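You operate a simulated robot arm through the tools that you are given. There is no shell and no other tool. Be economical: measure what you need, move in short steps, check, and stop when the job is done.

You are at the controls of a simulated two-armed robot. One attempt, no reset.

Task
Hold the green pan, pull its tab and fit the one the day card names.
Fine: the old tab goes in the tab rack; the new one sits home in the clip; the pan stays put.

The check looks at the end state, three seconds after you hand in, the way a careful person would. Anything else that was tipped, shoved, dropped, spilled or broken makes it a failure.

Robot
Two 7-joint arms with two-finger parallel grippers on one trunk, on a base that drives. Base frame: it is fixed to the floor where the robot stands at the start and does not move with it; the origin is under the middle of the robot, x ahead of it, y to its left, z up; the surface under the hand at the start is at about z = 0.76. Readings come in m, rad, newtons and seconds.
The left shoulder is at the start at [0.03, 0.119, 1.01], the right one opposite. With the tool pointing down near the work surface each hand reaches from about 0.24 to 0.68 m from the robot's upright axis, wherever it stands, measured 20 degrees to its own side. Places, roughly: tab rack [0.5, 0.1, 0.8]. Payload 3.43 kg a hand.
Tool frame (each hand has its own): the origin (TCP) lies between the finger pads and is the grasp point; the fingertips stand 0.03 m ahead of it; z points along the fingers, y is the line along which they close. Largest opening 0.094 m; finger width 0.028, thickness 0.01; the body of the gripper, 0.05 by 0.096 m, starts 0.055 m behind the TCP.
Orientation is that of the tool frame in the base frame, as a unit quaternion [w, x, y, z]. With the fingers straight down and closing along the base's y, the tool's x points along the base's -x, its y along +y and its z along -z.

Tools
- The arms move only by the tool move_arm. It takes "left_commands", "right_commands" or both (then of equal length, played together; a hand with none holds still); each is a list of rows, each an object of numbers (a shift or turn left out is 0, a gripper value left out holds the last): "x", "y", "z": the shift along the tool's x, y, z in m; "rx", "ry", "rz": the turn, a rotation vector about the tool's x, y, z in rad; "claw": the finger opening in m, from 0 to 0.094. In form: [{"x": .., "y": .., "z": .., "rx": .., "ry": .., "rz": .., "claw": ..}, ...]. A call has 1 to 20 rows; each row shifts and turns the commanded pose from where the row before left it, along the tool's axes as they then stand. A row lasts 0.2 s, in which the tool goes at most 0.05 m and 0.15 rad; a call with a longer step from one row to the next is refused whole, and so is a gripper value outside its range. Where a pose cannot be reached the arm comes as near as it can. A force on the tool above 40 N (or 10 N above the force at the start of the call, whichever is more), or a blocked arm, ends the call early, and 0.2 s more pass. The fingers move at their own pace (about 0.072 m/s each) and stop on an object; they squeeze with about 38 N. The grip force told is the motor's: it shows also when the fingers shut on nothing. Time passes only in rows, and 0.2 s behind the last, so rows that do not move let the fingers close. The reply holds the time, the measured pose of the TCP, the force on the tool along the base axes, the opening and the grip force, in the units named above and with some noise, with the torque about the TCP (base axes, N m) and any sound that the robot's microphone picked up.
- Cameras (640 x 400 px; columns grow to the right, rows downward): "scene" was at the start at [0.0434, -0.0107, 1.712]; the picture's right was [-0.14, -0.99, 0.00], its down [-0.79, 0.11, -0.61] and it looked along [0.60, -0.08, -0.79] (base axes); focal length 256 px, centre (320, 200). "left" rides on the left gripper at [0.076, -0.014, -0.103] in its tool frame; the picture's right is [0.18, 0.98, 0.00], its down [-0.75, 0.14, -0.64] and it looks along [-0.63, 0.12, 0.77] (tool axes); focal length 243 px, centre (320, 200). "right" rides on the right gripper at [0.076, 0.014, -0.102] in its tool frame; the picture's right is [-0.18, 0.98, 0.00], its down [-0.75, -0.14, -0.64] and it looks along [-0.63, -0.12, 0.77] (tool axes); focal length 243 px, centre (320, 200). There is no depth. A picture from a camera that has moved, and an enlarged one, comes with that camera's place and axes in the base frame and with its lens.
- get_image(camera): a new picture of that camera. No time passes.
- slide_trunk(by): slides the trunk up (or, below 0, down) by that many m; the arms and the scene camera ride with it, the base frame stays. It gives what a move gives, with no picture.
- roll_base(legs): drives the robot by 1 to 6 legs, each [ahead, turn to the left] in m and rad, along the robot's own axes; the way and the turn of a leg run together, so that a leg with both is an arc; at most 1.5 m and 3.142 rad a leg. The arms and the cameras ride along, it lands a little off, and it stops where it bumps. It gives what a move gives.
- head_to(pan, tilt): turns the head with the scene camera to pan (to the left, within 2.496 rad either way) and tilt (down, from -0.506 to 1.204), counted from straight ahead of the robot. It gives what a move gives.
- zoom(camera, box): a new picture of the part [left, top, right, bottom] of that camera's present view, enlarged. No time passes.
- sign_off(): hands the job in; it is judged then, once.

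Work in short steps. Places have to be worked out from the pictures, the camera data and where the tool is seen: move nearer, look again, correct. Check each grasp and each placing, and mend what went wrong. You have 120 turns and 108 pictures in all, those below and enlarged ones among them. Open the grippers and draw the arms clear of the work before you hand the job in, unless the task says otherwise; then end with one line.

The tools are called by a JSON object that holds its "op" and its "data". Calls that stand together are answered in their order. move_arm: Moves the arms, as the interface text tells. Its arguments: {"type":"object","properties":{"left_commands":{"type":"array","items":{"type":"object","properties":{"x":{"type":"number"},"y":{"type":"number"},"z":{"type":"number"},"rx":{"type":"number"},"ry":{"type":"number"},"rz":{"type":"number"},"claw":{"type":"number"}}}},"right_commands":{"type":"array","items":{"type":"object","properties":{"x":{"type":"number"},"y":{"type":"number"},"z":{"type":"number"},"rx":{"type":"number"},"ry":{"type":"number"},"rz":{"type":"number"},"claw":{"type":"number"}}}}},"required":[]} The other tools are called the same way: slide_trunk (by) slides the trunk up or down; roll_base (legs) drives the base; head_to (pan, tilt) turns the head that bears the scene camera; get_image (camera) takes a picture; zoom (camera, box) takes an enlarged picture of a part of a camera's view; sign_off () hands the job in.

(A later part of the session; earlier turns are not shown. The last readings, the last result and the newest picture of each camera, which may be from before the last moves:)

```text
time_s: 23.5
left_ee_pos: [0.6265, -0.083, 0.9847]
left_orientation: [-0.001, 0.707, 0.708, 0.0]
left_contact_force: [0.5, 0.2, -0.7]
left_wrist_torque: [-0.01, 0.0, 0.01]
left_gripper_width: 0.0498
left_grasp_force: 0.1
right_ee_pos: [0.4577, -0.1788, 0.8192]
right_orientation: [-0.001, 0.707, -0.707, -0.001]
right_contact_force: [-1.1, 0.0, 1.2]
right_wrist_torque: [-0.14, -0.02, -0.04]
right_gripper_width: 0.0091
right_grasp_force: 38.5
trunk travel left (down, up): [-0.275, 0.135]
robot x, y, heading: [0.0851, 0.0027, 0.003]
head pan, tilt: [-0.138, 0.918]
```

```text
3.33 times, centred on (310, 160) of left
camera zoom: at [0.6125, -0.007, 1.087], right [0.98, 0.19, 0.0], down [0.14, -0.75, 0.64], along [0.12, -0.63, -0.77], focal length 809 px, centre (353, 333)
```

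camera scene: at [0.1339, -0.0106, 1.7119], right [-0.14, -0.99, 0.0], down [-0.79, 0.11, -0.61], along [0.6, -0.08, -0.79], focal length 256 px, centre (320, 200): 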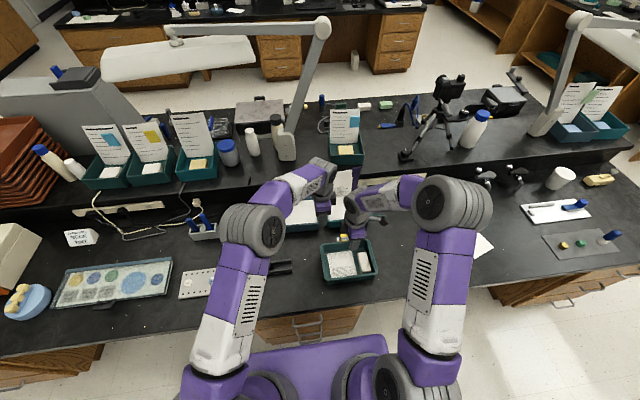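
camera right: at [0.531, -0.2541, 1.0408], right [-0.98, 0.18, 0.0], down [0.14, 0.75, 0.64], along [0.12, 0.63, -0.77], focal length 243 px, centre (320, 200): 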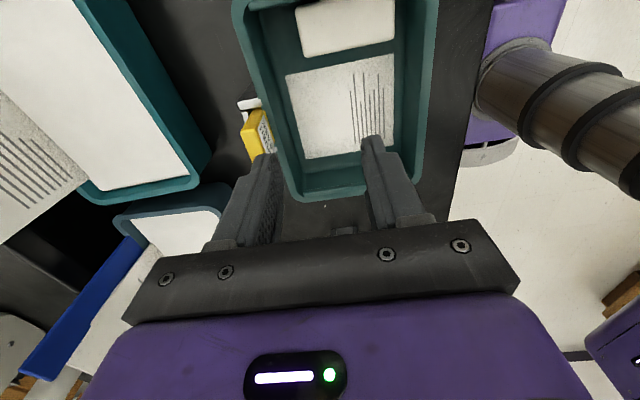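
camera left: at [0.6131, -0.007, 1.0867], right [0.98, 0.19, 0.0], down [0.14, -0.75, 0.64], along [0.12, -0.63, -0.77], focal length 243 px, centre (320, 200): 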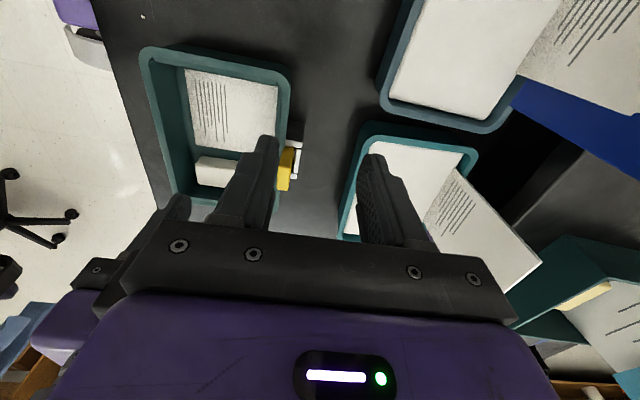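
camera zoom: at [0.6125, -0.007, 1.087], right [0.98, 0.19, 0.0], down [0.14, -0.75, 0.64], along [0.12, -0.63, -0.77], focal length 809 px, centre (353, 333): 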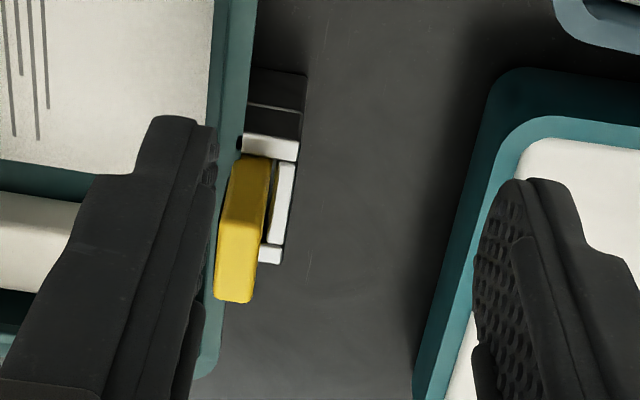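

The right hand holds the wall again (38 N). The tab's top is near (0.605, -0.173, 0.855), so I'll move the left hand over it at z ≈ 0.92.

{"op": "move_arm", "data": {"left_commands": [{"y": -0.011, "x": -0.03}, {"y": -0.01, "x": -0.03}, {"x": -0.028}, {"z": 0.03}, {"z": 0.03}, {}]}}

{"op": "get_image", "data": {"camera": "left"}}

{"op": "zoom", "data": {"camera": "scene", "box": [280, 210, 380, 270]}}

```text
time_s: 24.9
left_ee_pos: [0.6063, -0.1691, 0.9243]
left_orientation: [0.0, 0.707, 0.707, 0.0]
left_contact_force: [-0.5, 0.2, -1.3]
left_wrist_torque: [0.01, 0.02, 0.03]
left_gripper_width: 0.0501
left_grasp_force: 0.0
right_ee_pos: [0.4576, -0.1788, 0.8186]
right_orientation: [0.0, 0.708, -0.707, 0.0]
right_contact_force: [-0.4, 0.3, 0.0]
right_wrist_torque: [-0.07, 0.0, 0.02]
right_gripper_width: 0.0091
right_grasp_force: 37.9
trunk travel left (down, up): [-0.275, 0.135]
robot x, y, heading: [0.0902, -0.0018, 0.002]
head pan, tilt: [-0.138, 0.918]
```

```text
67 pictures are left
camera left: at [0.5923, -0.095, 1.0269], right [0.98, 0.19, 0.0], down [0.14, -0.75, 0.64], along [0.12, -0.63, -0.77], focal length 243 px, centre (320, 200)
```

left: 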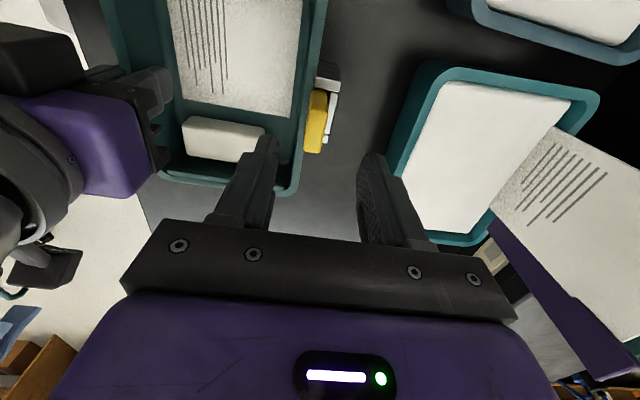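

```text
6.40 times, centred on (330, 240) of scene
camera zoom: at [0.133, -0.0106, 1.712], right [-0.14, -0.99, 0.0], down [-0.79, 0.11, -0.61], along [0.6, -0.08, -0.79], focal length 1640 px, centre (256, -56)
```

zoom: 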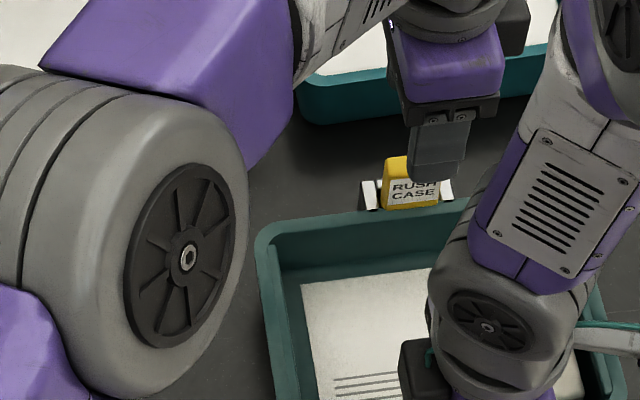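

The TCP is centred over the tab in x and y. I'll descend so the tips are near z 0.82, above rim and clip, then look.

{"op": "move_arm", "data": {"left_commands": [{"z": 0.03}, {"z": 0.025}, {"z": 0.018}, {}]}}

{"op": "zoom", "data": {"camera": "left", "box": [220, 60, 420, 240]}}

{"op": "zoom", "data": {"camera": "scene", "box": [300, 210, 380, 260]}}

```text
time_s: 25.9
left_ee_pos: [0.6056, -0.172, 0.8508]
left_orientation: [0.0, 0.706, 0.708, 0.0]
left_contact_force: [0.5, 0.3, -0.2]
left_wrist_torque: [-0.01, 0.03, -0.01]
left_gripper_width: 0.0501
left_grasp_force: 0.0
right_ee_pos: [0.4564, -0.1784, 0.8192]
right_orientation: [0.0, 0.708, -0.706, 0.0]
right_contact_force: [-2.2, 0.4, 0.1]
right_wrist_torque: [0.02, 0.02, -0.01]
right_gripper_width: 0.0091
right_grasp_force: 37.5
trunk travel left (down, up): [-0.275, 0.135]
robot x, y, heading: [0.0935, 0.0006, 0.002]
head pan, tilt: [-0.138, 0.918]
```

```text
2.22 times, centred on (320, 150) of left
camera zoom: at [0.5918, -0.0952, 0.9546], right [0.98, 0.19, 0.0], down [0.14, -0.75, 0.64], along [0.12, -0.63, -0.77], focal length 539 px, centre (320, 311)
```

zoom: 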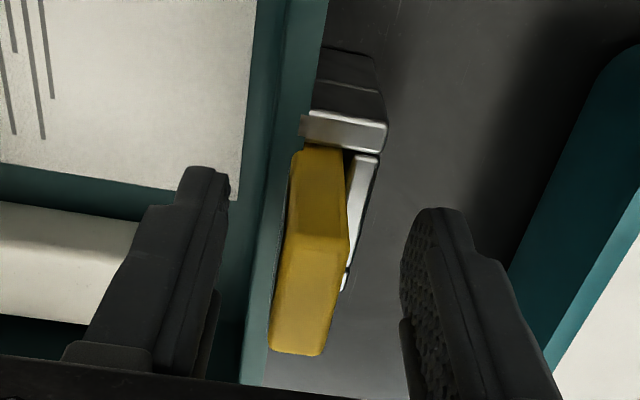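

```text
8.00 times, centred on (340, 235) of scene
camera zoom: at [0.133, -0.0106, 1.712], right [-0.14, -0.99, 0.0], down [-0.79, 0.11, -0.61], along [0.6, -0.08, -0.79], focal length 2050 px, centre (160, -80)
```

zoom: 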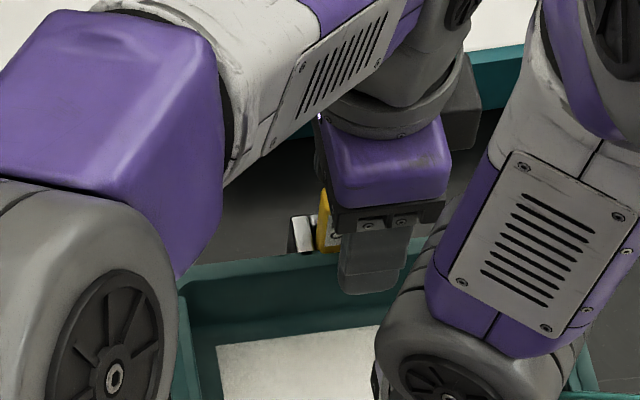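

The tab is between the fingers, with its top centre near (0.604, -0.171). I'll make a tiny correction and close on it.

{"op": "move_arm", "data": {"left_commands": [{"y": -0.0015, "x": 0.002}, {"claw": 0.03}, {"claw": 0.02}, {"claw": 0.0}, {}, {}]}}

{"op": "zoom", "data": {"camera": "left", "box": [220, 60, 420, 240]}}

```text
time_s: 27.3
left_ee_pos: [0.6047, -0.1697, 0.8505]
left_orientation: [0.001, 0.706, 0.708, 0.0]
left_contact_force: [0.4, -0.7, -0.9]
left_wrist_torque: [-0.01, 0.0, 0.0]
left_gripper_width: 0.0175
left_grasp_force: 38.4
right_ee_pos: [0.4564, -0.1793, 0.8188]
right_orientation: [0.0, 0.707, -0.707, 0.0]
right_contact_force: [0.3, 1.2, 0.1]
right_wrist_torque: [-0.09, 0.0, 0.0]
right_gripper_width: 0.0091
right_grasp_force: 37.8
trunk travel left (down, up): [-0.275, 0.135]
robot x, y, heading: [0.0903, -0.0, 0.0]
head pan, tilt: [-0.138, 0.918]
heard: snap
```

```text
2.22 times, centred on (320, 150) of left
camera zoom: at [0.5902, -0.0934, 0.9543], right [0.98, 0.19, 0.0], down [0.14, -0.75, 0.64], along [0.12, -0.63, -0.77], focal length 539 px, centre (320, 311)
```

zoom: 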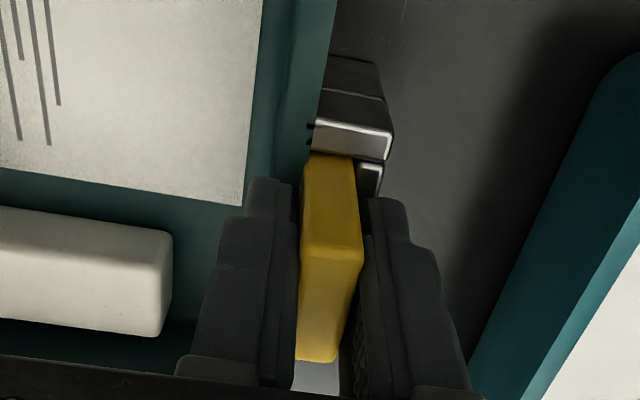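

The grip is at 38 N on a 0.0175 m thickness, and I heard a snap, probably the clip's detent. I'll pull straight up in small steps.

{"op": "move_arm", "data": {"left_commands": [{"z": -0.006}, {"z": -0.008}, {"z": -0.01}, {"z": -0.015}, {"z": -0.02}, {}]}}

{"op": "zoom", "data": {"camera": "left", "box": [220, 60, 420, 240]}}

{"op": "zoom", "data": {"camera": "scene", "box": [280, 200, 420, 288]}}

```text
time_s: 28.7
left_ee_pos: [0.6051, -0.1703, 0.9104]
left_orientation: [0.0, 0.706, 0.708, 0.001]
left_contact_force: [-0.2, 0.6, -0.7]
left_wrist_torque: [-0.02, 0.01, -0.01]
left_gripper_width: 0.0174
left_grasp_force: 37.9
right_ee_pos: [0.456, -0.1783, 0.8188]
right_orientation: [0.0, 0.708, -0.706, 0.0]
right_contact_force: [-0.5, 0.5, -0.3]
right_wrist_torque: [0.09, 0.0, -0.01]
right_gripper_width: 0.0095
right_grasp_force: 38.1
trunk travel left (down, up): [-0.275, 0.135]
robot x, y, heading: [0.0882, -0.0, 0.003]
head pan, tilt: [-0.138, 0.918]
```

```text
2.22 times, centred on (320, 150) of left
camera zoom: at [0.5904, -0.0934, 1.0136], right [0.98, 0.19, 0.0], down [0.14, -0.75, 0.64], along [0.12, -0.63, -0.77], focal length 539 px, centre (320, 311)
```

zoom: 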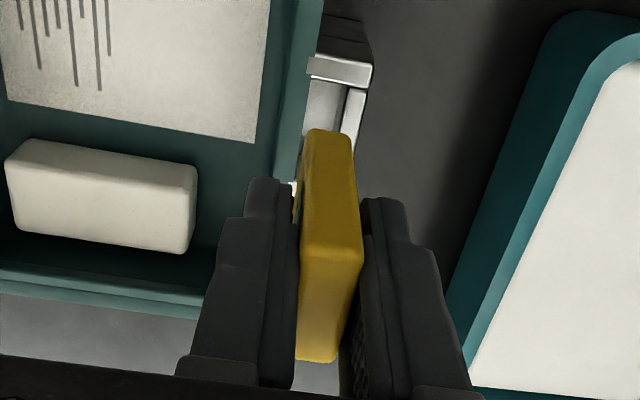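

```text
4.55 times, centred on (350, 244) of scene
camera zoom: at [0.133, -0.0107, 1.7119], right [-0.14, -0.99, 0.0], down [-0.79, 0.11, -0.61], along [0.6, -0.08, -0.79], focal length 1165 px, centre (184, 0)
```

zoom: 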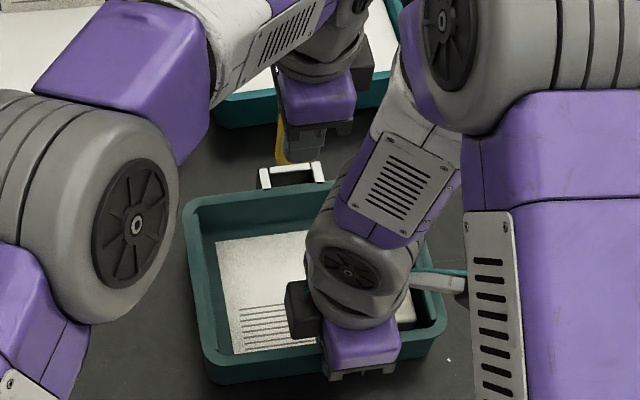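

The tab came out cleanly and the pan didn't move. I'll lift higher and carry the tab toward the rack, keeping the pan held.

{"op": "move_arm", "data": {"left_commands": [{"z": -0.035}, {"z": -0.035}, {"x": 0.04, "y": -0.015}, {"x": 0.04, "y": -0.015}, {"x": 0.04, "y": -0.015}, {"x": 0.04, "y": -0.015}, {"x": 0.04, "y": -0.013}, {}]}}

{"op": "get_image", "data": {"camera": "left"}}

{"op": "get_image", "data": {"camera": "scene"}}

```text
time_s: 30.5
left_ee_pos: [0.5319, 0.031, 0.9811]
left_orientation: [0.0, 0.707, 0.707, 0.0]
left_contact_force: [0.1, 0.1, 0.7]
left_wrist_torque: [0.01, 0.02, -0.04]
left_gripper_width: 0.0176
left_grasp_force: 38.0
right_ee_pos: [0.4564, -0.1784, 0.8192]
right_orientation: [-0.001, 0.708, -0.706, 0.0]
right_contact_force: [0.2, -0.3, 0.8]
right_wrist_torque: [-0.1, 0.01, 0.01]
right_gripper_width: 0.0094
right_grasp_force: 38.2
trunk travel left (down, up): [-0.275, 0.135]
robot x, y, heading: [0.0892, -0.0003, 0.002]
head pan, tilt: [-0.138, 0.918]
```

```text
60 pictures are left
camera left: at [0.5166, 0.1069, 1.0834], right [0.98, 0.18, 0.0], down [0.14, -0.75, 0.64], along [0.12, -0.63, -0.77], focal length 243 px, centre (320, 200)
```

left: 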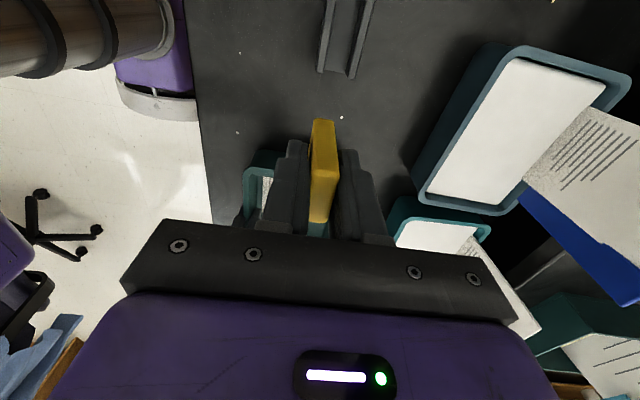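

```text
59 pictures are left
camera scene: at [0.1331, -0.0111, 1.7119], right [-0.14, -0.99, 0.0], down [-0.79, 0.11, -0.61], along [0.6, -0.08, -0.79], focal length 256 px, centre (320, 200)
```

scene: 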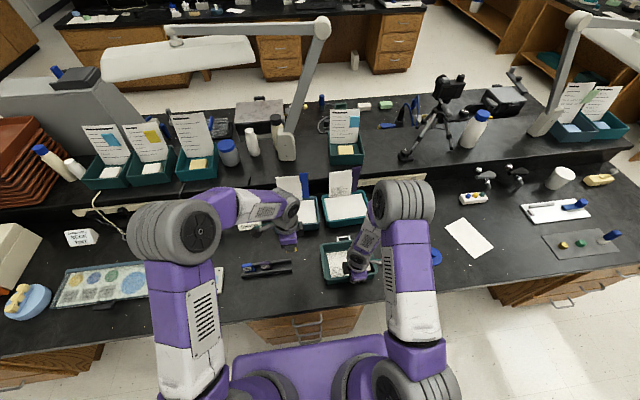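

The scene view now shows the rack clearly, so I'll zoom in to measure it from both cameras.

{"op": "zoom", "data": {"camera": "scene", "box": [225, 245, 305, 295]}}

{"op": "zoom", "data": {"camera": "left", "box": [270, 0, 410, 110]}}

```text
8.00 times, centred on (265, 270) of scene
camera zoom: at [0.1331, -0.0111, 1.7119], right [-0.14, -0.99, 0.0], down [-0.79, 0.11, -0.61], along [0.6, -0.08, -0.79], focal length 2050 px, centre (760, -360)
```

zoom: 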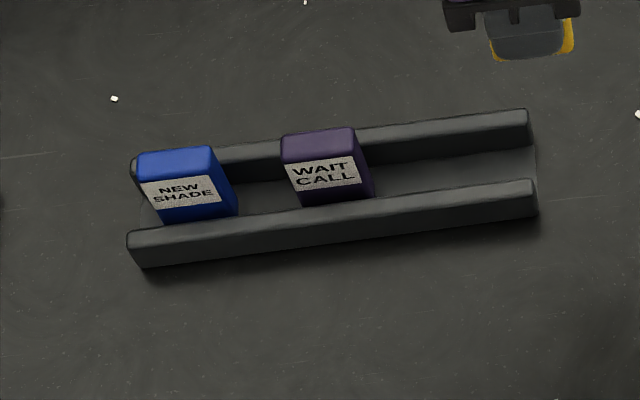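

```text
3.64 times, centred on (340, 55) of left
camera zoom: at [0.5166, 0.1069, 1.0834], right [0.98, 0.18, 0.0], down [0.14, -0.75, 0.64], along [0.12, -0.63, -0.77], focal length 882 px, centre (247, 727)
```

zoom: 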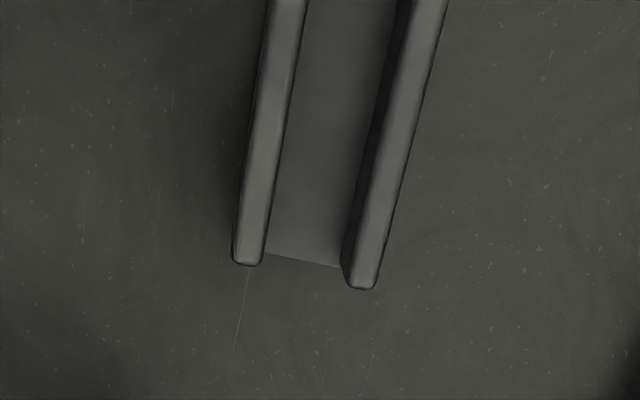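

The rack channel runs along y with its gap centred at x ≈ 0.548, rail tops ≈ 0.782 and the seated tab tops ≈ 0.82. The free slot is around y 0.085, so I'll move over it and partway down.

{"op": "move_arm", "data": {"left_commands": [{"x": 0.027, "y": 0.008}, {"x": 0.027, "y": 0.008}, {"z": 0.04}, {"z": 0.04}, {"z": 0.02}, {}]}}

{"op": "zoom", "data": {"camera": "scene", "box": [225, 235, 325, 297]}}

{"op": "zoom", "data": {"camera": "left", "box": [240, 20, 420, 230]}}

```text
time_s: 31.9
left_ee_pos: [0.5468, 0.0849, 0.8794]
left_orientation: [0.0, 0.706, 0.708, 0.0]
left_contact_force: [0.4, 0.4, 0.0]
left_wrist_torque: [0.0, 0.0, 0.01]
left_gripper_width: 0.0172
left_grasp_force: 38.2
right_ee_pos: [0.4571, -0.1777, 0.8187]
right_orientation: [0.0, 0.708, -0.706, 0.0]
right_contact_force: [-0.1, 0.2, 0.6]
right_wrist_torque: [-0.01, -0.03, 0.03]
right_gripper_width: 0.0092
right_grasp_force: 37.9
trunk travel left (down, up): [-0.275, 0.135]
robot x, y, heading: [0.0887, -0.0008, 0.004]
head pan, tilt: [-0.138, 0.918]
```

```text
6.40 times, centred on (275, 266) of scene
camera zoom: at [0.1329, -0.0106, 1.712], right [-0.14, -0.99, 0.0], down [-0.79, 0.11, -0.61], along [0.6, -0.08, -0.79], focal length 1640 px, centre (608, -222)
```

zoom: 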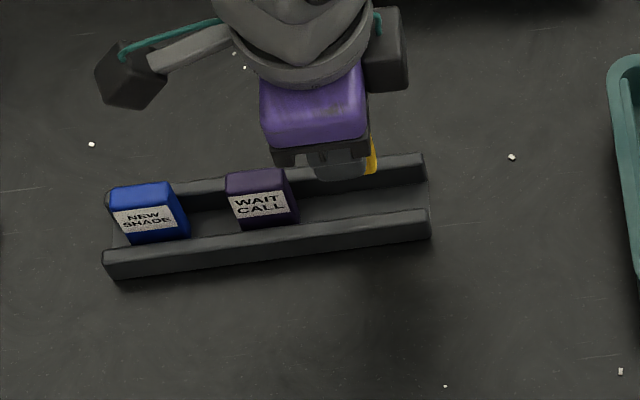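

```text
1.90 times, centred on (330, 125) of left
camera zoom: at [0.5321, 0.1605, 0.9824], right [0.98, 0.19, 0.0], down [0.14, -0.75, 0.64], along [0.12, -0.63, -0.77], focal length 462 px, centre (301, 343)
```

zoom: 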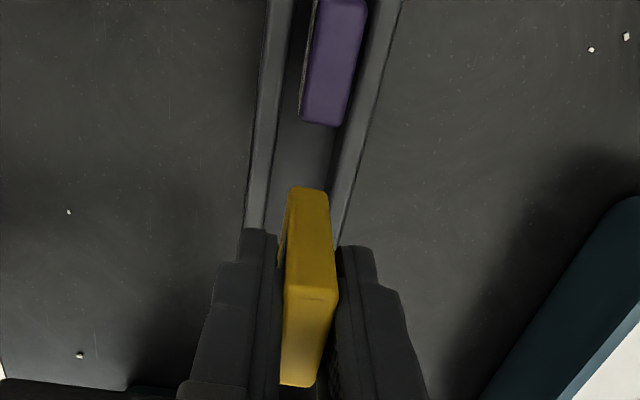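

The tab is within about 2 mm of the gap centre and 2 cm clear of the purple tab. I'll shift 2 mm in x and lower in small steps to the release height.

{"op": "move_arm", "data": {"left_commands": [{"y": 0.002, "z": 0.015}, {"z": 0.015}, {"z": 0.012}, {}]}}

{"op": "zoom", "data": {"camera": "left", "box": [240, 20, 420, 230]}}

{"op": "zoom", "data": {"camera": "scene", "box": [235, 245, 315, 295]}}

```text
time_s: 32.9
left_ee_pos: [0.5488, 0.0851, 0.8391]
left_orientation: [0.0, 0.707, 0.708, -0.001]
left_contact_force: [-0.6, -0.4, -0.5]
left_wrist_torque: [0.0, -0.01, 0.01]
left_gripper_width: 0.0174
left_grasp_force: 37.8
right_ee_pos: [0.4555, -0.1784, 0.8187]
right_orientation: [0.001, 0.708, -0.706, -0.001]
right_contact_force: [-0.9, 0.1, 0.0]
right_wrist_torque: [-0.02, 0.0, 0.03]
right_gripper_width: 0.0091
right_grasp_force: 38.1
trunk travel left (down, up): [-0.275, 0.135]
robot x, y, heading: [0.0884, -0.0016, 0.004]
head pan, tilt: [-0.138, 0.918]
```

```text
1.90 times, centred on (330, 125) of left
camera zoom: at [0.5341, 0.1608, 0.9407], right [0.98, 0.19, 0.0], down [0.14, -0.75, 0.64], along [0.12, -0.63, -0.77], focal length 462 px, centre (301, 343)
```

zoom: 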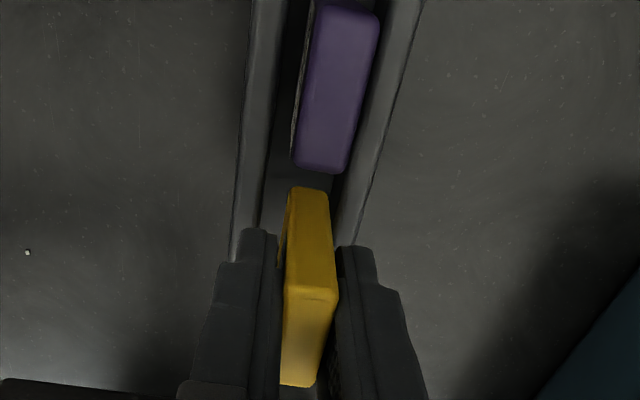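

```text
8.00 times, centred on (275, 270) of scene
camera zoom: at [0.133, -0.0106, 1.7119], right [-0.14, -0.99, 0.0], down [-0.79, 0.11, -0.61], along [0.6, -0.08, -0.79], focal length 2050 px, centre (680, -360)
```

zoom: 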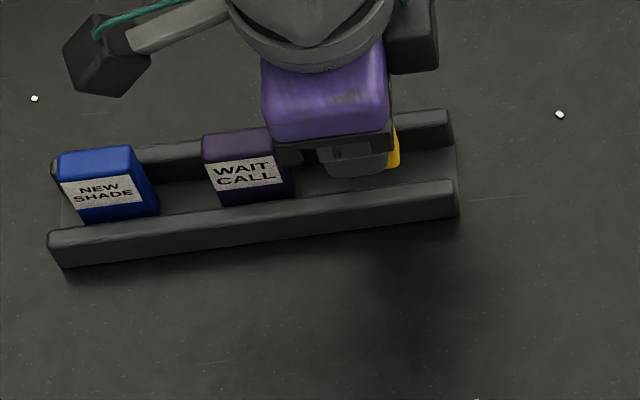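

The tab is lined up in the channel. I'll lower the last 2 cm gently.

{"op": "move_arm", "data": {"left_commands": [{"z": 0.007}, {"z": 0.007}, {"z": 0.006}, {"z": 0.003}, {}]}}

{"op": "zoom", "data": {"camera": "left", "box": [240, 20, 420, 230]}}

```text
time_s: 34.1
left_ee_pos: [0.5488, 0.0849, 0.8178]
left_orientation: [0.003, 0.707, 0.708, 0.002]
left_contact_force: [-5.2, 3.4, 35.6]
left_wrist_torque: [0.14, 0.84, -0.04]
left_gripper_width: 0.0172
left_grasp_force: 37.6
right_ee_pos: [0.4563, -0.1778, 0.8203]
right_orientation: [0.0, 0.708, -0.707, 0.001]
right_contact_force: [-0.5, -0.3, -0.5]
right_wrist_torque: [-0.01, 0.02, 0.02]
right_gripper_width: 0.0094
right_grasp_force: 38.4
trunk travel left (down, up): [-0.275, 0.135]
robot x, y, heading: [0.0907, -0.0005, 0.002]
head pan, tilt: [-0.138, 0.918]
```

```text
1.90 times, centred on (330, 125) of left
camera zoom: at [0.5335, 0.1606, 0.9208], right [0.98, 0.19, 0.0], down [0.14, -0.75, 0.64], along [0.12, -0.63, -0.77], focal length 462 px, centre (301, 343)
```

zoom: 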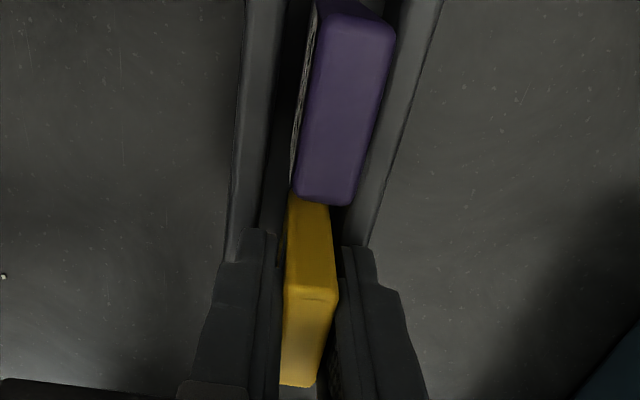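

It touched bottom at TCP z ≈ 0.818 (35 N). I'll back off 3 mm to unload, then release.

{"op": "move_arm", "data": {"left_commands": [{"z": -0.003}, {}]}}

```text
time_s: 34.7
left_ee_pos: [0.5485, 0.0844, 0.8177]
left_orientation: [0.001, 0.706, 0.708, 0.001]
left_contact_force: [-0.8, 1.5, 16.6]
left_wrist_torque: [0.11, 0.11, 0.03]
left_gripper_width: 0.0175
left_grasp_force: 37.7
right_ee_pos: [0.4575, -0.1789, 0.8199]
right_orientation: [0.001, -0.707, 0.707, -0.001]
right_contact_force: [-0.8, -0.1, 0.5]
right_wrist_torque: [0.01, -0.05, 0.05]
right_gripper_width: 0.0092
right_grasp_force: 38.2
trunk travel left (down, up): [-0.275, 0.135]
robot x, y, heading: [0.0909, -0.0002, 0.006]
head pan, tilt: [-0.138, 0.918]
```

Still 16 N, so I'll ease up 2 mm more, then open and rise slowly.

{"op": "move_arm", "data": {"left_commands": [{"z": -0.002}, {}, {"claw": 0.024}, {"claw": 0.034}, {}, {"z": -0.01}, {"z": -0.02}, {"z": -0.03}, {}]}}

{"op": "get_image", "data": {"camera": "left"}}

{"op": "zoom", "data": {"camera": "scene", "box": [225, 235, 325, 297]}}

```text
time_s: 36.7
left_ee_pos: [0.5494, 0.0854, 0.8802]
left_orientation: [0.0, 0.706, 0.708, 0.001]
left_contact_force: [0.6, 0.2, -0.4]
left_wrist_torque: [-0.01, -0.02, -0.01]
left_gripper_width: 0.0341
left_grasp_force: 0.0
right_ee_pos: [0.4577, -0.1777, 0.8188]
right_orientation: [0.0, 0.708, -0.706, 0.0]
right_contact_force: [-0.7, 0.1, 0.2]
right_wrist_torque: [-0.21, 0.04, -0.02]
right_gripper_width: 0.0093
right_grasp_force: 38.0
trunk travel left (down, up): [-0.275, 0.135]
robot x, y, heading: [0.093, 0.0026, -0.002]
head pan, tilt: [-0.138, 0.918]
```

```text
51 pictures are left
camera left: at [0.5346, 0.1609, 0.9827], right [0.98, 0.19, 0.0], down [0.14, -0.75, 0.64], along [0.12, -0.63, -0.77], focal length 243 px, centre (320, 200)
```

left: 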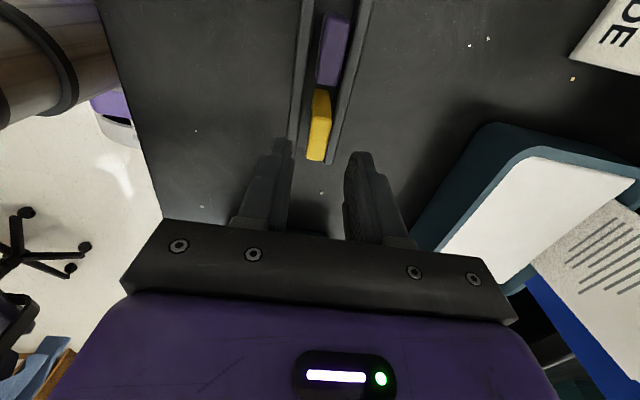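

```text
6.40 times, centred on (275, 266) of scene
camera zoom: at [0.1329, -0.0106, 1.7119], right [-0.14, -0.99, 0.0], down [-0.79, 0.11, -0.61], along [0.6, -0.08, -0.79], focal length 1640 px, centre (608, -222)
```

zoom: 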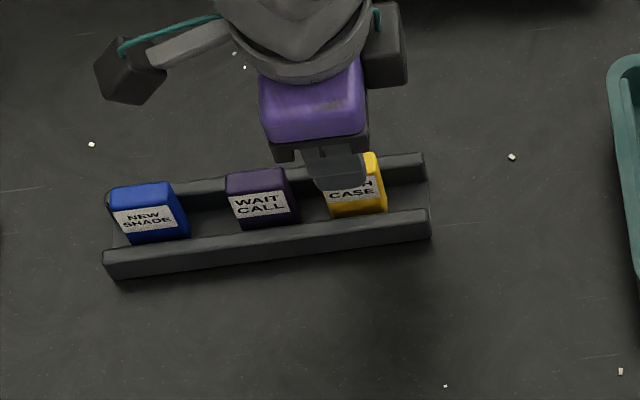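

The yellow tab stands upright in the rack. Next I'll go above the blue tab at (0.548, 0.206).

{"op": "move_arm", "data": {"left_commands": [{"z": -0.03, "claw": 0.05}, {"x": 0.04}, {"x": 0.04}, {"x": 0.04}, {"z": 0.02}, {}]}}

{"op": "zoom", "data": {"camera": "left", "box": [240, 20, 420, 230]}}

{"op": "zoom", "data": {"camera": "scene", "box": [215, 235, 315, 297]}}

```text
time_s: 38.1
left_ee_pos: [0.5502, 0.2045, 0.8897]
left_orientation: [0.0, 0.707, 0.708, 0.0]
left_contact_force: [0.6, 0.1, -1.4]
left_wrist_torque: [0.04, 0.03, 0.01]
left_gripper_width: 0.0501
left_grasp_force: 0.0
right_ee_pos: [0.4566, -0.178, 0.8191]
right_orientation: [0.0, 0.708, -0.707, 0.0]
right_contact_force: [-0.3, 1.4, 0.1]
right_wrist_torque: [-0.03, -0.01, 0.04]
right_gripper_width: 0.0093
right_grasp_force: 37.7
trunk travel left (down, up): [-0.275, 0.135]
robot x, y, heading: [0.087, 0.0031, 0.002]
head pan, tilt: [-0.138, 0.918]
```

```text
1.90 times, centred on (330, 125) of left
camera zoom: at [0.5352, 0.2812, 0.9926], right [0.98, 0.19, 0.0], down [0.14, -0.75, 0.64], along [0.12, -0.63, -0.77], focal length 462 px, centre (301, 343)
```

zoom: 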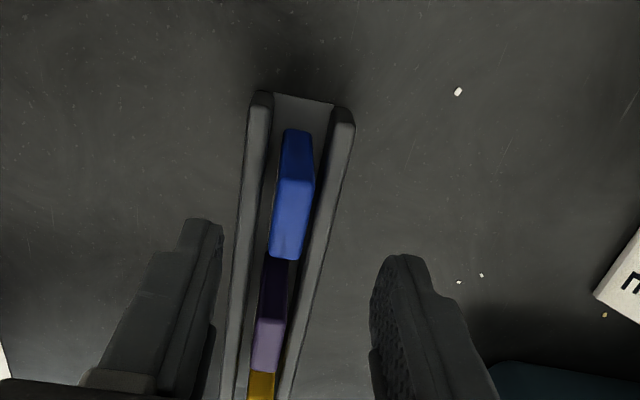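

```text
6.40 times, centred on (265, 266) of scene
camera zoom: at [0.133, -0.0105, 1.712], right [-0.14, -0.99, 0.0], down [-0.79, 0.11, -0.61], along [0.6, -0.08, -0.79], focal length 1640 px, centre (672, -222)
```

zoom: 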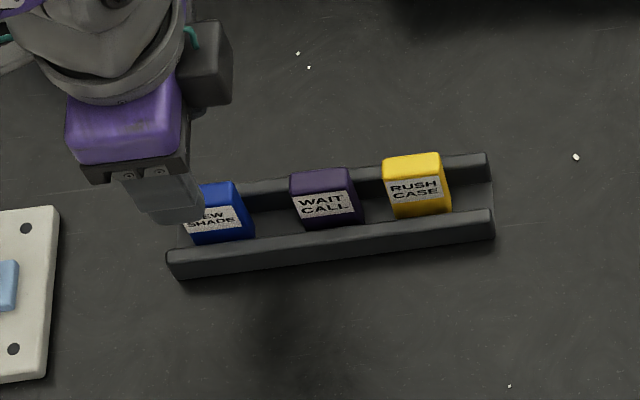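

The yellow tab sits neatly in the rack. The blue tab's centre is (0.546, 0.204); I'll correct x by -3 mm and descend to TCP z ≈ 0.825.

{"op": "move_arm", "data": {"left_commands": [{"y": -0.003, "z": 0.02}, {"z": 0.025}, {"z": 0.012}, {"z": 0.007}, {}]}}

{"op": "zoom", "data": {"camera": "left", "box": [220, 60, 420, 240]}}

```text
time_s: 39.3
left_ee_pos: [0.5459, 0.2054, 0.8272]
left_orientation: [-0.001, 0.706, 0.708, 0.0]
left_contact_force: [-0.1, 0.4, 0.3]
left_wrist_torque: [0.03, 0.01, -0.02]
left_gripper_width: 0.0502
left_grasp_force: 0.0
right_ee_pos: [0.4562, -0.178, 0.8194]
right_orientation: [0.0, 0.708, -0.707, 0.0]
right_contact_force: [-0.8, 1.0, 1.1]
right_wrist_torque: [0.03, 0.01, 0.05]
right_gripper_width: 0.0094
right_grasp_force: 38.0
trunk travel left (down, up): [-0.275, 0.135]
robot x, y, heading: [0.0876, -0.0, 0.004]
head pan, tilt: [-0.138, 0.918]
```

```text
2.22 times, centred on (320, 150) of left
camera zoom: at [0.5317, 0.281, 0.9292], right [0.98, 0.19, 0.0], down [0.14, -0.75, 0.64], along [0.12, -0.63, -0.77], focal length 539 px, centre (320, 311)
```

zoom: 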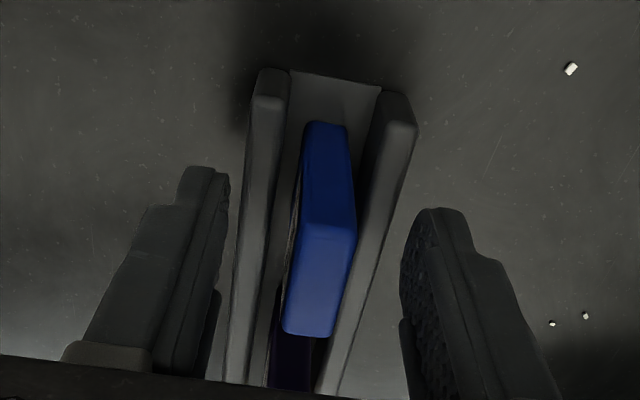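

The tab is between the fingers and slightly low in the grip. I'll go down 4 mm more and close.

{"op": "move_arm", "data": {"left_commands": [{"z": 0.004}, {"claw": 0.03}, {"claw": 0.02}, {"claw": 0.0}, {}, {}]}}

{"op": "zoom", "data": {"camera": "left", "box": [220, 60, 420, 240]}}

```text
time_s: 40.7
left_ee_pos: [0.5458, 0.2037, 0.8227]
left_orientation: [0.0, 0.706, 0.708, 0.0]
left_contact_force: [-0.1, 0.1, 0.6]
left_wrist_torque: [0.01, 0.01, -0.01]
left_gripper_width: 0.0176
left_grasp_force: 37.9
right_ee_pos: [0.4577, -0.1785, 0.8186]
right_orientation: [0.0, 0.708, -0.706, 0.0]
right_contact_force: [0.0, -0.4, 0.0]
right_wrist_torque: [-0.05, 0.01, 0.04]
right_gripper_width: 0.0093
right_grasp_force: 38.5
trunk travel left (down, up): [-0.275, 0.135]
robot x, y, heading: [0.089, -0.0004, -0.0]
head pan, tilt: [-0.138, 0.918]
```

```text
2.22 times, centred on (320, 150) of left
camera zoom: at [0.5316, 0.2809, 0.9254], right [0.98, 0.19, 0.0], down [0.14, -0.75, 0.64], along [0.12, -0.63, -0.77], focal length 539 px, centre (320, 311)
```

zoom: 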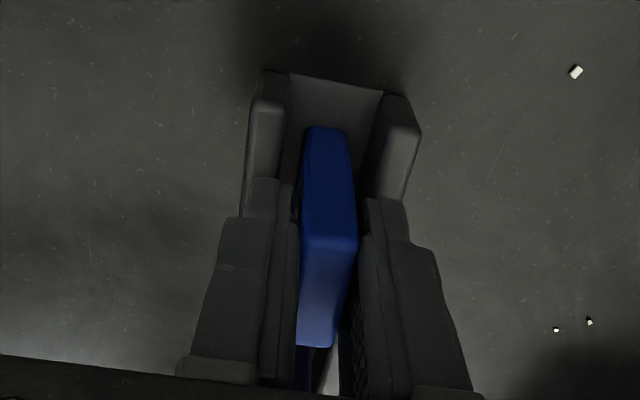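

The blue tab is gripped (38 N), centred on the TCP in y. I'll lift it straight out of the rack.

{"op": "move_arm", "data": {"left_commands": [{"z": -0.01}, {"z": -0.02}, {"z": -0.04}, {"z": -0.045}, {"z": -0.04}, {}]}}

{"op": "zoom", "data": {"camera": "scene", "box": [195, 215, 325, 297]}}

{"op": "zoom", "data": {"camera": "left", "box": [220, 60, 420, 240]}}

```text
time_s: 42.1
left_ee_pos: [0.5469, 0.2029, 0.9777]
left_orientation: [0.0, 0.706, 0.708, 0.0]
left_contact_force: [0.0, -0.4, -0.8]
left_wrist_torque: [-0.02, -0.02, 0.0]
left_gripper_width: 0.0174
left_grasp_force: 37.8
right_ee_pos: [0.4561, -0.1789, 0.8192]
right_orientation: [0.0, 0.708, -0.707, -0.001]
right_contact_force: [0.0, 0.3, -0.2]
right_wrist_torque: [-0.17, 0.0, 0.02]
right_gripper_width: 0.0092
right_grasp_force: 37.8
trunk travel left (down, up): [-0.275, 0.135]
robot x, y, heading: [0.0901, -0.0016, 0.003]
head pan, tilt: [-0.138, 0.918]
```

```text
4.88 times, centred on (260, 256) of scene
camera zoom: at [0.133, -0.0105, 1.7119], right [-0.14, -0.99, 0.0], down [-0.79, 0.11, -0.61], along [0.6, -0.08, -0.79], focal length 1250 px, centre (613, -73)
```

zoom: 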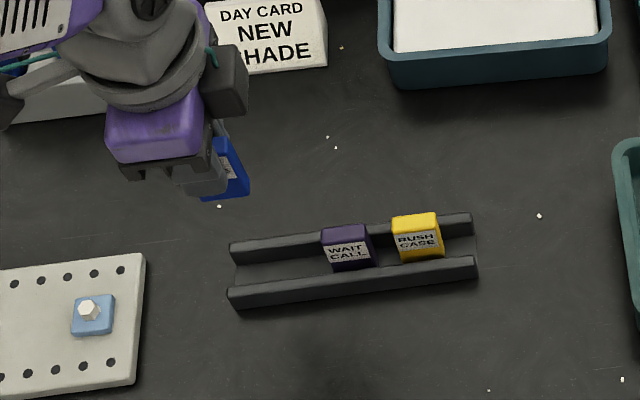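

```text
2.22 times, centred on (320, 150) of left
camera zoom: at [0.5318, 0.2808, 1.0806], right [0.98, 0.19, 0.0], down [0.14, -0.75, 0.64], along [0.12, -0.63, -0.77], focal length 539 px, centre (320, 311)
```

zoom: 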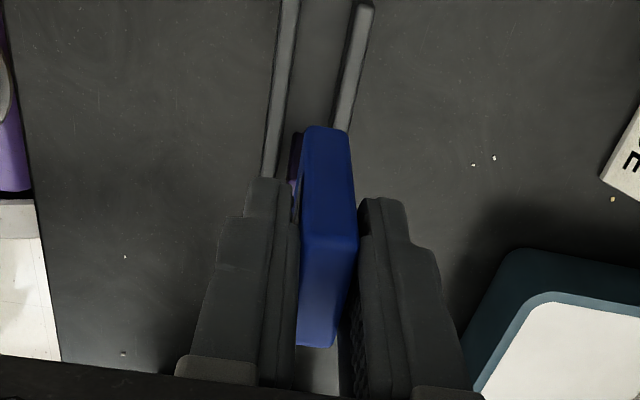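

The blue tab is up and the rack is undisturbed. I'll carry it across to above the clip at (0.605, -0.170).

{"op": "move_arm", "data": {"left_commands": [{"x": -0.0467, "y": 0.0073}, {"x": -0.0467, "y": 0.0073}, {"x": -0.0467, "y": 0.0073}, {"x": -0.0467, "y": 0.0073}, {"x": -0.0467, "y": 0.0073}, {"x": -0.0467, "y": 0.0073}, {"x": -0.0467, "y": 0.0073}, {"x": -0.0467, "y": 0.0073}, {"z": 0.03}, {}]}}

{"op": "get_image", "data": {"camera": "left"}}

{"op": "zoom", "data": {"camera": "scene", "box": [280, 200, 420, 288]}}

```text
time_s: 44.3
left_ee_pos: [0.6052, -0.1707, 0.9463]
left_orientation: [0.0, 0.707, 0.708, 0.0]
left_contact_force: [0.0, -1.1, -0.3]
left_wrist_torque: [-0.02, 0.01, 0.01]
left_gripper_width: 0.0171
left_grasp_force: 37.9
right_ee_pos: [0.4569, -0.1783, 0.8197]
right_orientation: [0.0, -0.707, 0.708, 0.0]
right_contact_force: [-0.4, -0.4, 1.3]
right_wrist_torque: [0.19, -0.02, 0.06]
right_gripper_width: 0.0092
right_grasp_force: 37.9
trunk travel left (down, up): [-0.275, 0.135]
robot x, y, heading: [0.0886, 0.0022, -0.0]
head pan, tilt: [-0.138, 0.918]
```

```text
43 pictures are left
camera left: at [0.5904, -0.0933, 1.0496], right [0.98, 0.19, 0.0], down [0.14, -0.75, 0.64], along [0.12, -0.63, -0.77], focal length 243 px, centre (320, 200)
```

left: 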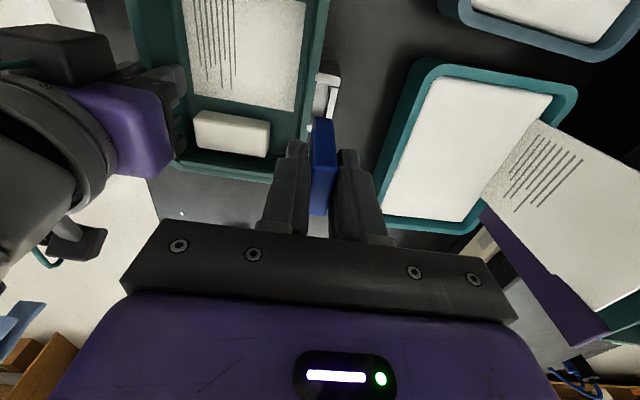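

```text
4.55 times, centred on (350, 244) of scene
camera zoom: at [0.1329, -0.0107, 1.712], right [-0.14, -0.99, 0.0], down [-0.79, 0.11, -0.61], along [0.6, -0.08, -0.79], focal length 1165 px, centre (184, 0)
```

zoom: 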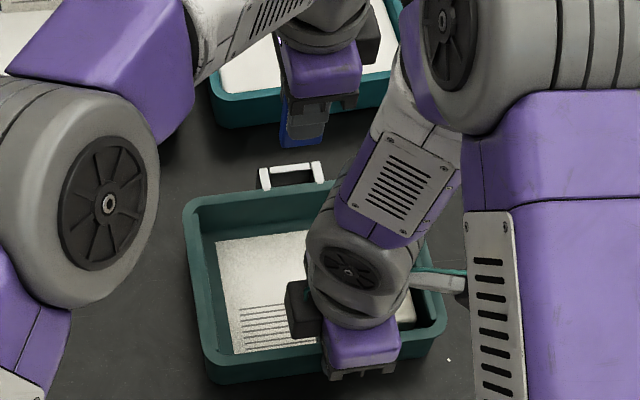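

The pan is exactly where it was. I'll lower to z ≈ 0.912 (tab bottom still above the clip) and inspect alignment.

{"op": "move_arm", "data": {"left_commands": [{"z": 0.02}, {"z": 0.014}, {}]}}

{"op": "zoom", "data": {"camera": "left", "box": [260, 70, 380, 190]}}

{"op": "zoom", "data": {"camera": "scene", "box": [310, 215, 370, 255]}}

```text
time_s: 45.1
left_ee_pos: [0.605, -0.1688, 0.9127]
left_orientation: [0.001, 0.707, 0.708, 0.0]
left_contact_force: [0.8, 0.2, -0.3]
left_wrist_torque: [-0.01, 0.02, 0.04]
left_gripper_width: 0.0174
left_grasp_force: 37.9
right_ee_pos: [0.4571, -0.178, 0.8192]
right_orientation: [0.0, -0.707, 0.707, -0.001]
right_contact_force: [-0.2, -0.8, 0.9]
right_wrist_torque: [0.05, 0.01, 0.01]
right_gripper_width: 0.0094
right_grasp_force: 38.3
trunk travel left (down, up): [-0.275, 0.135]
robot x, y, heading: [0.0886, -0.0016, 0.002]
head pan, tilt: [-0.138, 0.918]
```

```text
3.33 times, centred on (320, 130) of left
camera zoom: at [0.5905, -0.0928, 1.016], right [0.98, 0.19, 0.0], down [0.14, -0.75, 0.64], along [0.12, -0.63, -0.77], focal length 809 px, centre (320, 433)
```

zoom: 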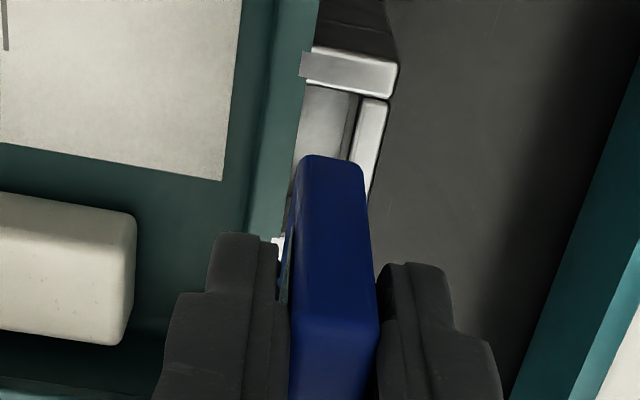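

```text
10.00 times, centred on (340, 235) of scene
camera zoom: at [0.1328, -0.0106, 1.712], right [-0.14, -0.99, 0.0], down [-0.79, 0.11, -0.61], along [0.6, -0.08, -0.79], focal length 2563 px, centre (120, -150)
```

zoom: 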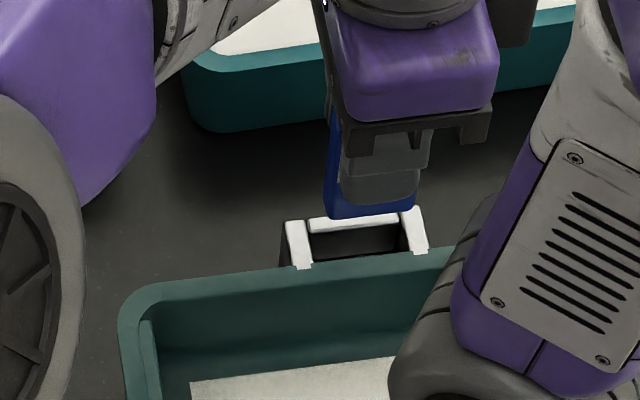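

Clip opening centre is about (0.605, -0.167) and the tab bottom is at the same x and y to within 1 mm. I'll lower gently into the clip.

{"op": "move_arm", "data": {"left_commands": [{"z": 0.01}, {"z": 0.008}, {"z": 0.006}, {"z": 0.006}, {"z": 0.005}, {}]}}

{"op": "zoom", "data": {"camera": "left", "box": [260, 70, 380, 190]}}

{"op": "zoom", "data": {"camera": "scene", "box": [310, 215, 370, 255]}}

```text
time_s: 46.5
left_ee_pos: [0.6057, -0.1693, 0.8822]
left_orientation: [0.003, 0.707, 0.707, 0.001]
left_contact_force: [-2.9, 4.5, 29.1]
left_wrist_torque: [0.12, 0.08, -0.06]
left_gripper_width: 0.0175
left_grasp_force: 38.4
right_ee_pos: [0.4574, -0.1783, 0.8201]
right_orientation: [-0.001, 0.708, -0.707, 0.001]
right_contact_force: [7.4, -2.4, -2.0]
right_wrist_torque: [0.21, 0.01, -0.13]
right_gripper_width: 0.0092
right_grasp_force: 38.2
trunk travel left (down, up): [-0.275, 0.135]
robot x, y, heading: [0.0902, -0.0018, 0.004]
head pan, tilt: [-0.138, 0.918]
```

```text
3.33 times, centred on (320, 130) of left
camera zoom: at [0.5908, -0.093, 0.9848], right [0.98, 0.19, 0.01], down [0.14, -0.75, 0.65], along [0.12, -0.63, -0.76], focal length 809 px, centre (320, 433)
```

zoom: 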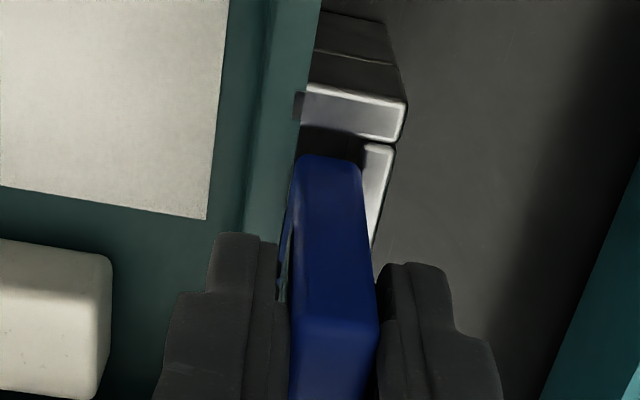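

```text
10.00 times, centred on (340, 235) of scene
camera zoom: at [0.1311, -0.0096, 1.7123], right [-0.14, -0.99, 0.0], down [-0.79, 0.11, -0.61], along [0.6, -0.08, -0.79], focal length 2563 px, centre (120, -150)
```

zoom: 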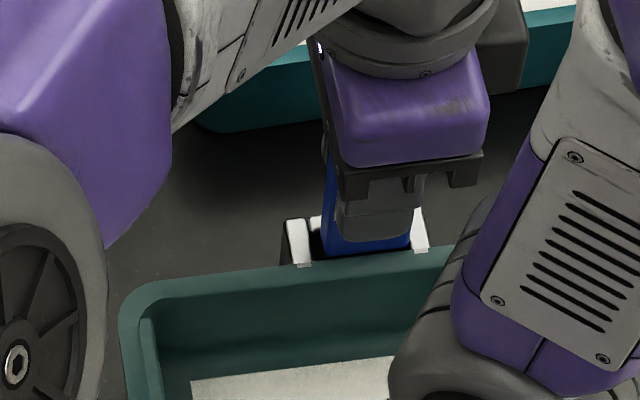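

It's blocked at z 0.882 (29 N): the tab rides on the -y cheek, with about 6 mm of gap on the +y side. I'll lift, shift +3 mm in y and -1 mm in x, and look.

{"op": "move_arm", "data": {"left_commands": [{"z": -0.008}, {"z": -0.006}, {"x": 0.003, "y": -0.001}, {}, {"z": 0.007}, {}]}}

{"op": "zoom", "data": {"camera": "left", "box": [260, 70, 380, 190]}}

{"op": "zoom", "data": {"camera": "scene", "box": [310, 215, 370, 255]}}

```text
time_s: 47.9
left_ee_pos: [0.6043, -0.1659, 0.8858]
left_orientation: [0.001, 0.706, 0.708, 0.001]
left_contact_force: [1.0, 0.3, -1.2]
left_wrist_torque: [0.0, 0.03, -0.03]
left_gripper_width: 0.0174
left_grasp_force: 37.9
right_ee_pos: [0.4573, -0.1781, 0.8183]
right_orientation: [0.0, 0.708, -0.706, 0.001]
right_contact_force: [-1.6, 0.8, 2.0]
right_wrist_torque: [0.12, 0.01, 0.02]
right_gripper_width: 0.0092
right_grasp_force: 37.7
trunk travel left (down, up): [-0.275, 0.135]
robot x, y, heading: [0.0859, 0.0031, 0.005]
head pan, tilt: [-0.138, 0.918]
```

```text
3.33 times, centred on (320, 130) of left
camera zoom: at [0.5895, -0.0896, 0.9879], right [0.98, 0.19, 0.0], down [0.14, -0.75, 0.64], along [0.12, -0.63, -0.77], focal length 809 px, centre (320, 433)
```

zoom: 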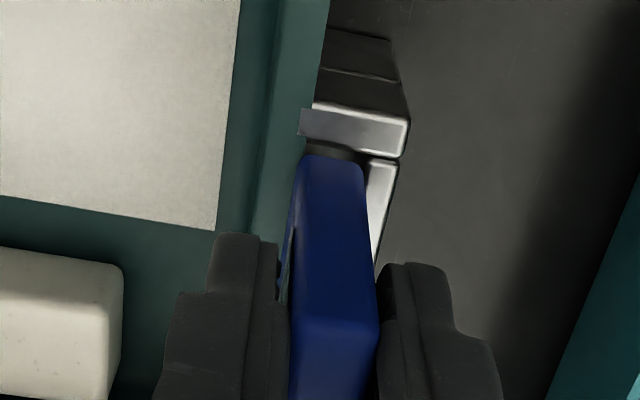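

```text
10.00 times, centred on (340, 235) of scene
camera zoom: at [0.1326, -0.0105, 1.712], right [-0.14, -0.99, 0.0], down [-0.79, 0.11, -0.61], along [0.6, -0.08, -0.79], focal length 2563 px, centre (120, -150)
```

zoom: 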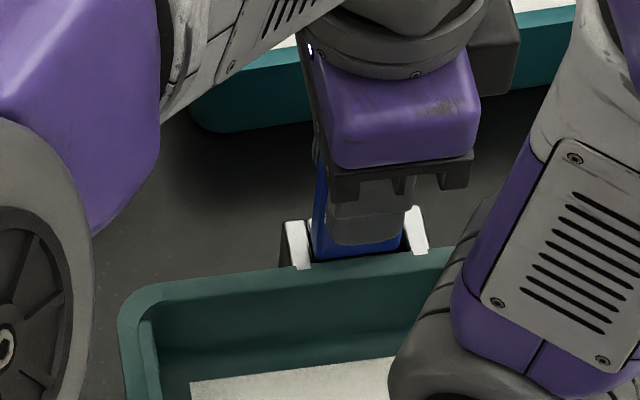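

Now the tab is centred between the cheeks. I'll lower again in small steps.

{"op": "move_arm", "data": {"left_commands": [{"z": 0.004}, {"z": 0.004}, {"z": 0.004}, {"z": 0.004}, {"z": 0.004}, {}]}}

{"op": "zoom", "data": {"camera": "left", "box": [260, 70, 380, 190]}}

```text
time_s: 49.3
left_ee_pos: [0.6042, -0.1661, 0.8646]
left_orientation: [0.0, 0.706, 0.708, 0.0]
left_contact_force: [0.0, 0.5, -1.3]
left_wrist_torque: [-0.01, -0.01, 0.01]
left_gripper_width: 0.0177
left_grasp_force: 37.7
right_ee_pos: [0.4583, -0.1772, 0.8188]
right_orientation: [0.0, 0.708, -0.706, 0.001]
right_contact_force: [-1.5, -0.1, 1.7]
right_wrist_torque: [-0.01, 0.01, 0.0]
right_gripper_width: 0.0093
right_grasp_force: 38.2
trunk travel left (down, up): [-0.275, 0.135]
robot x, y, heading: [0.0897, 0.0017, -0.001]
head pan, tilt: [-0.138, 0.918]
```

```text
3.33 times, centred on (320, 130) of left
camera zoom: at [0.5895, -0.0899, 0.9681], right [0.98, 0.19, 0.0], down [0.14, -0.75, 0.64], along [0.12, -0.63, -0.77], focal length 809 px, centre (320, 433)
```

zoom: 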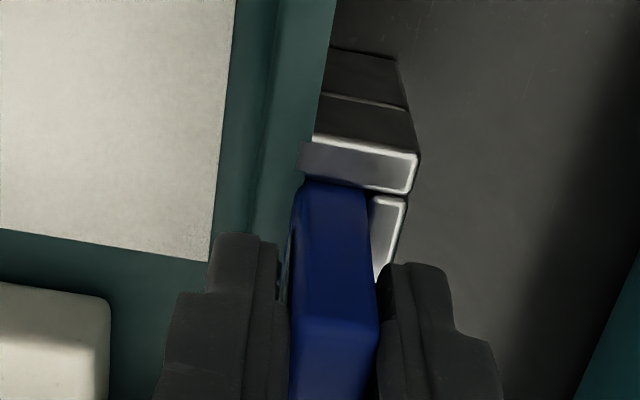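

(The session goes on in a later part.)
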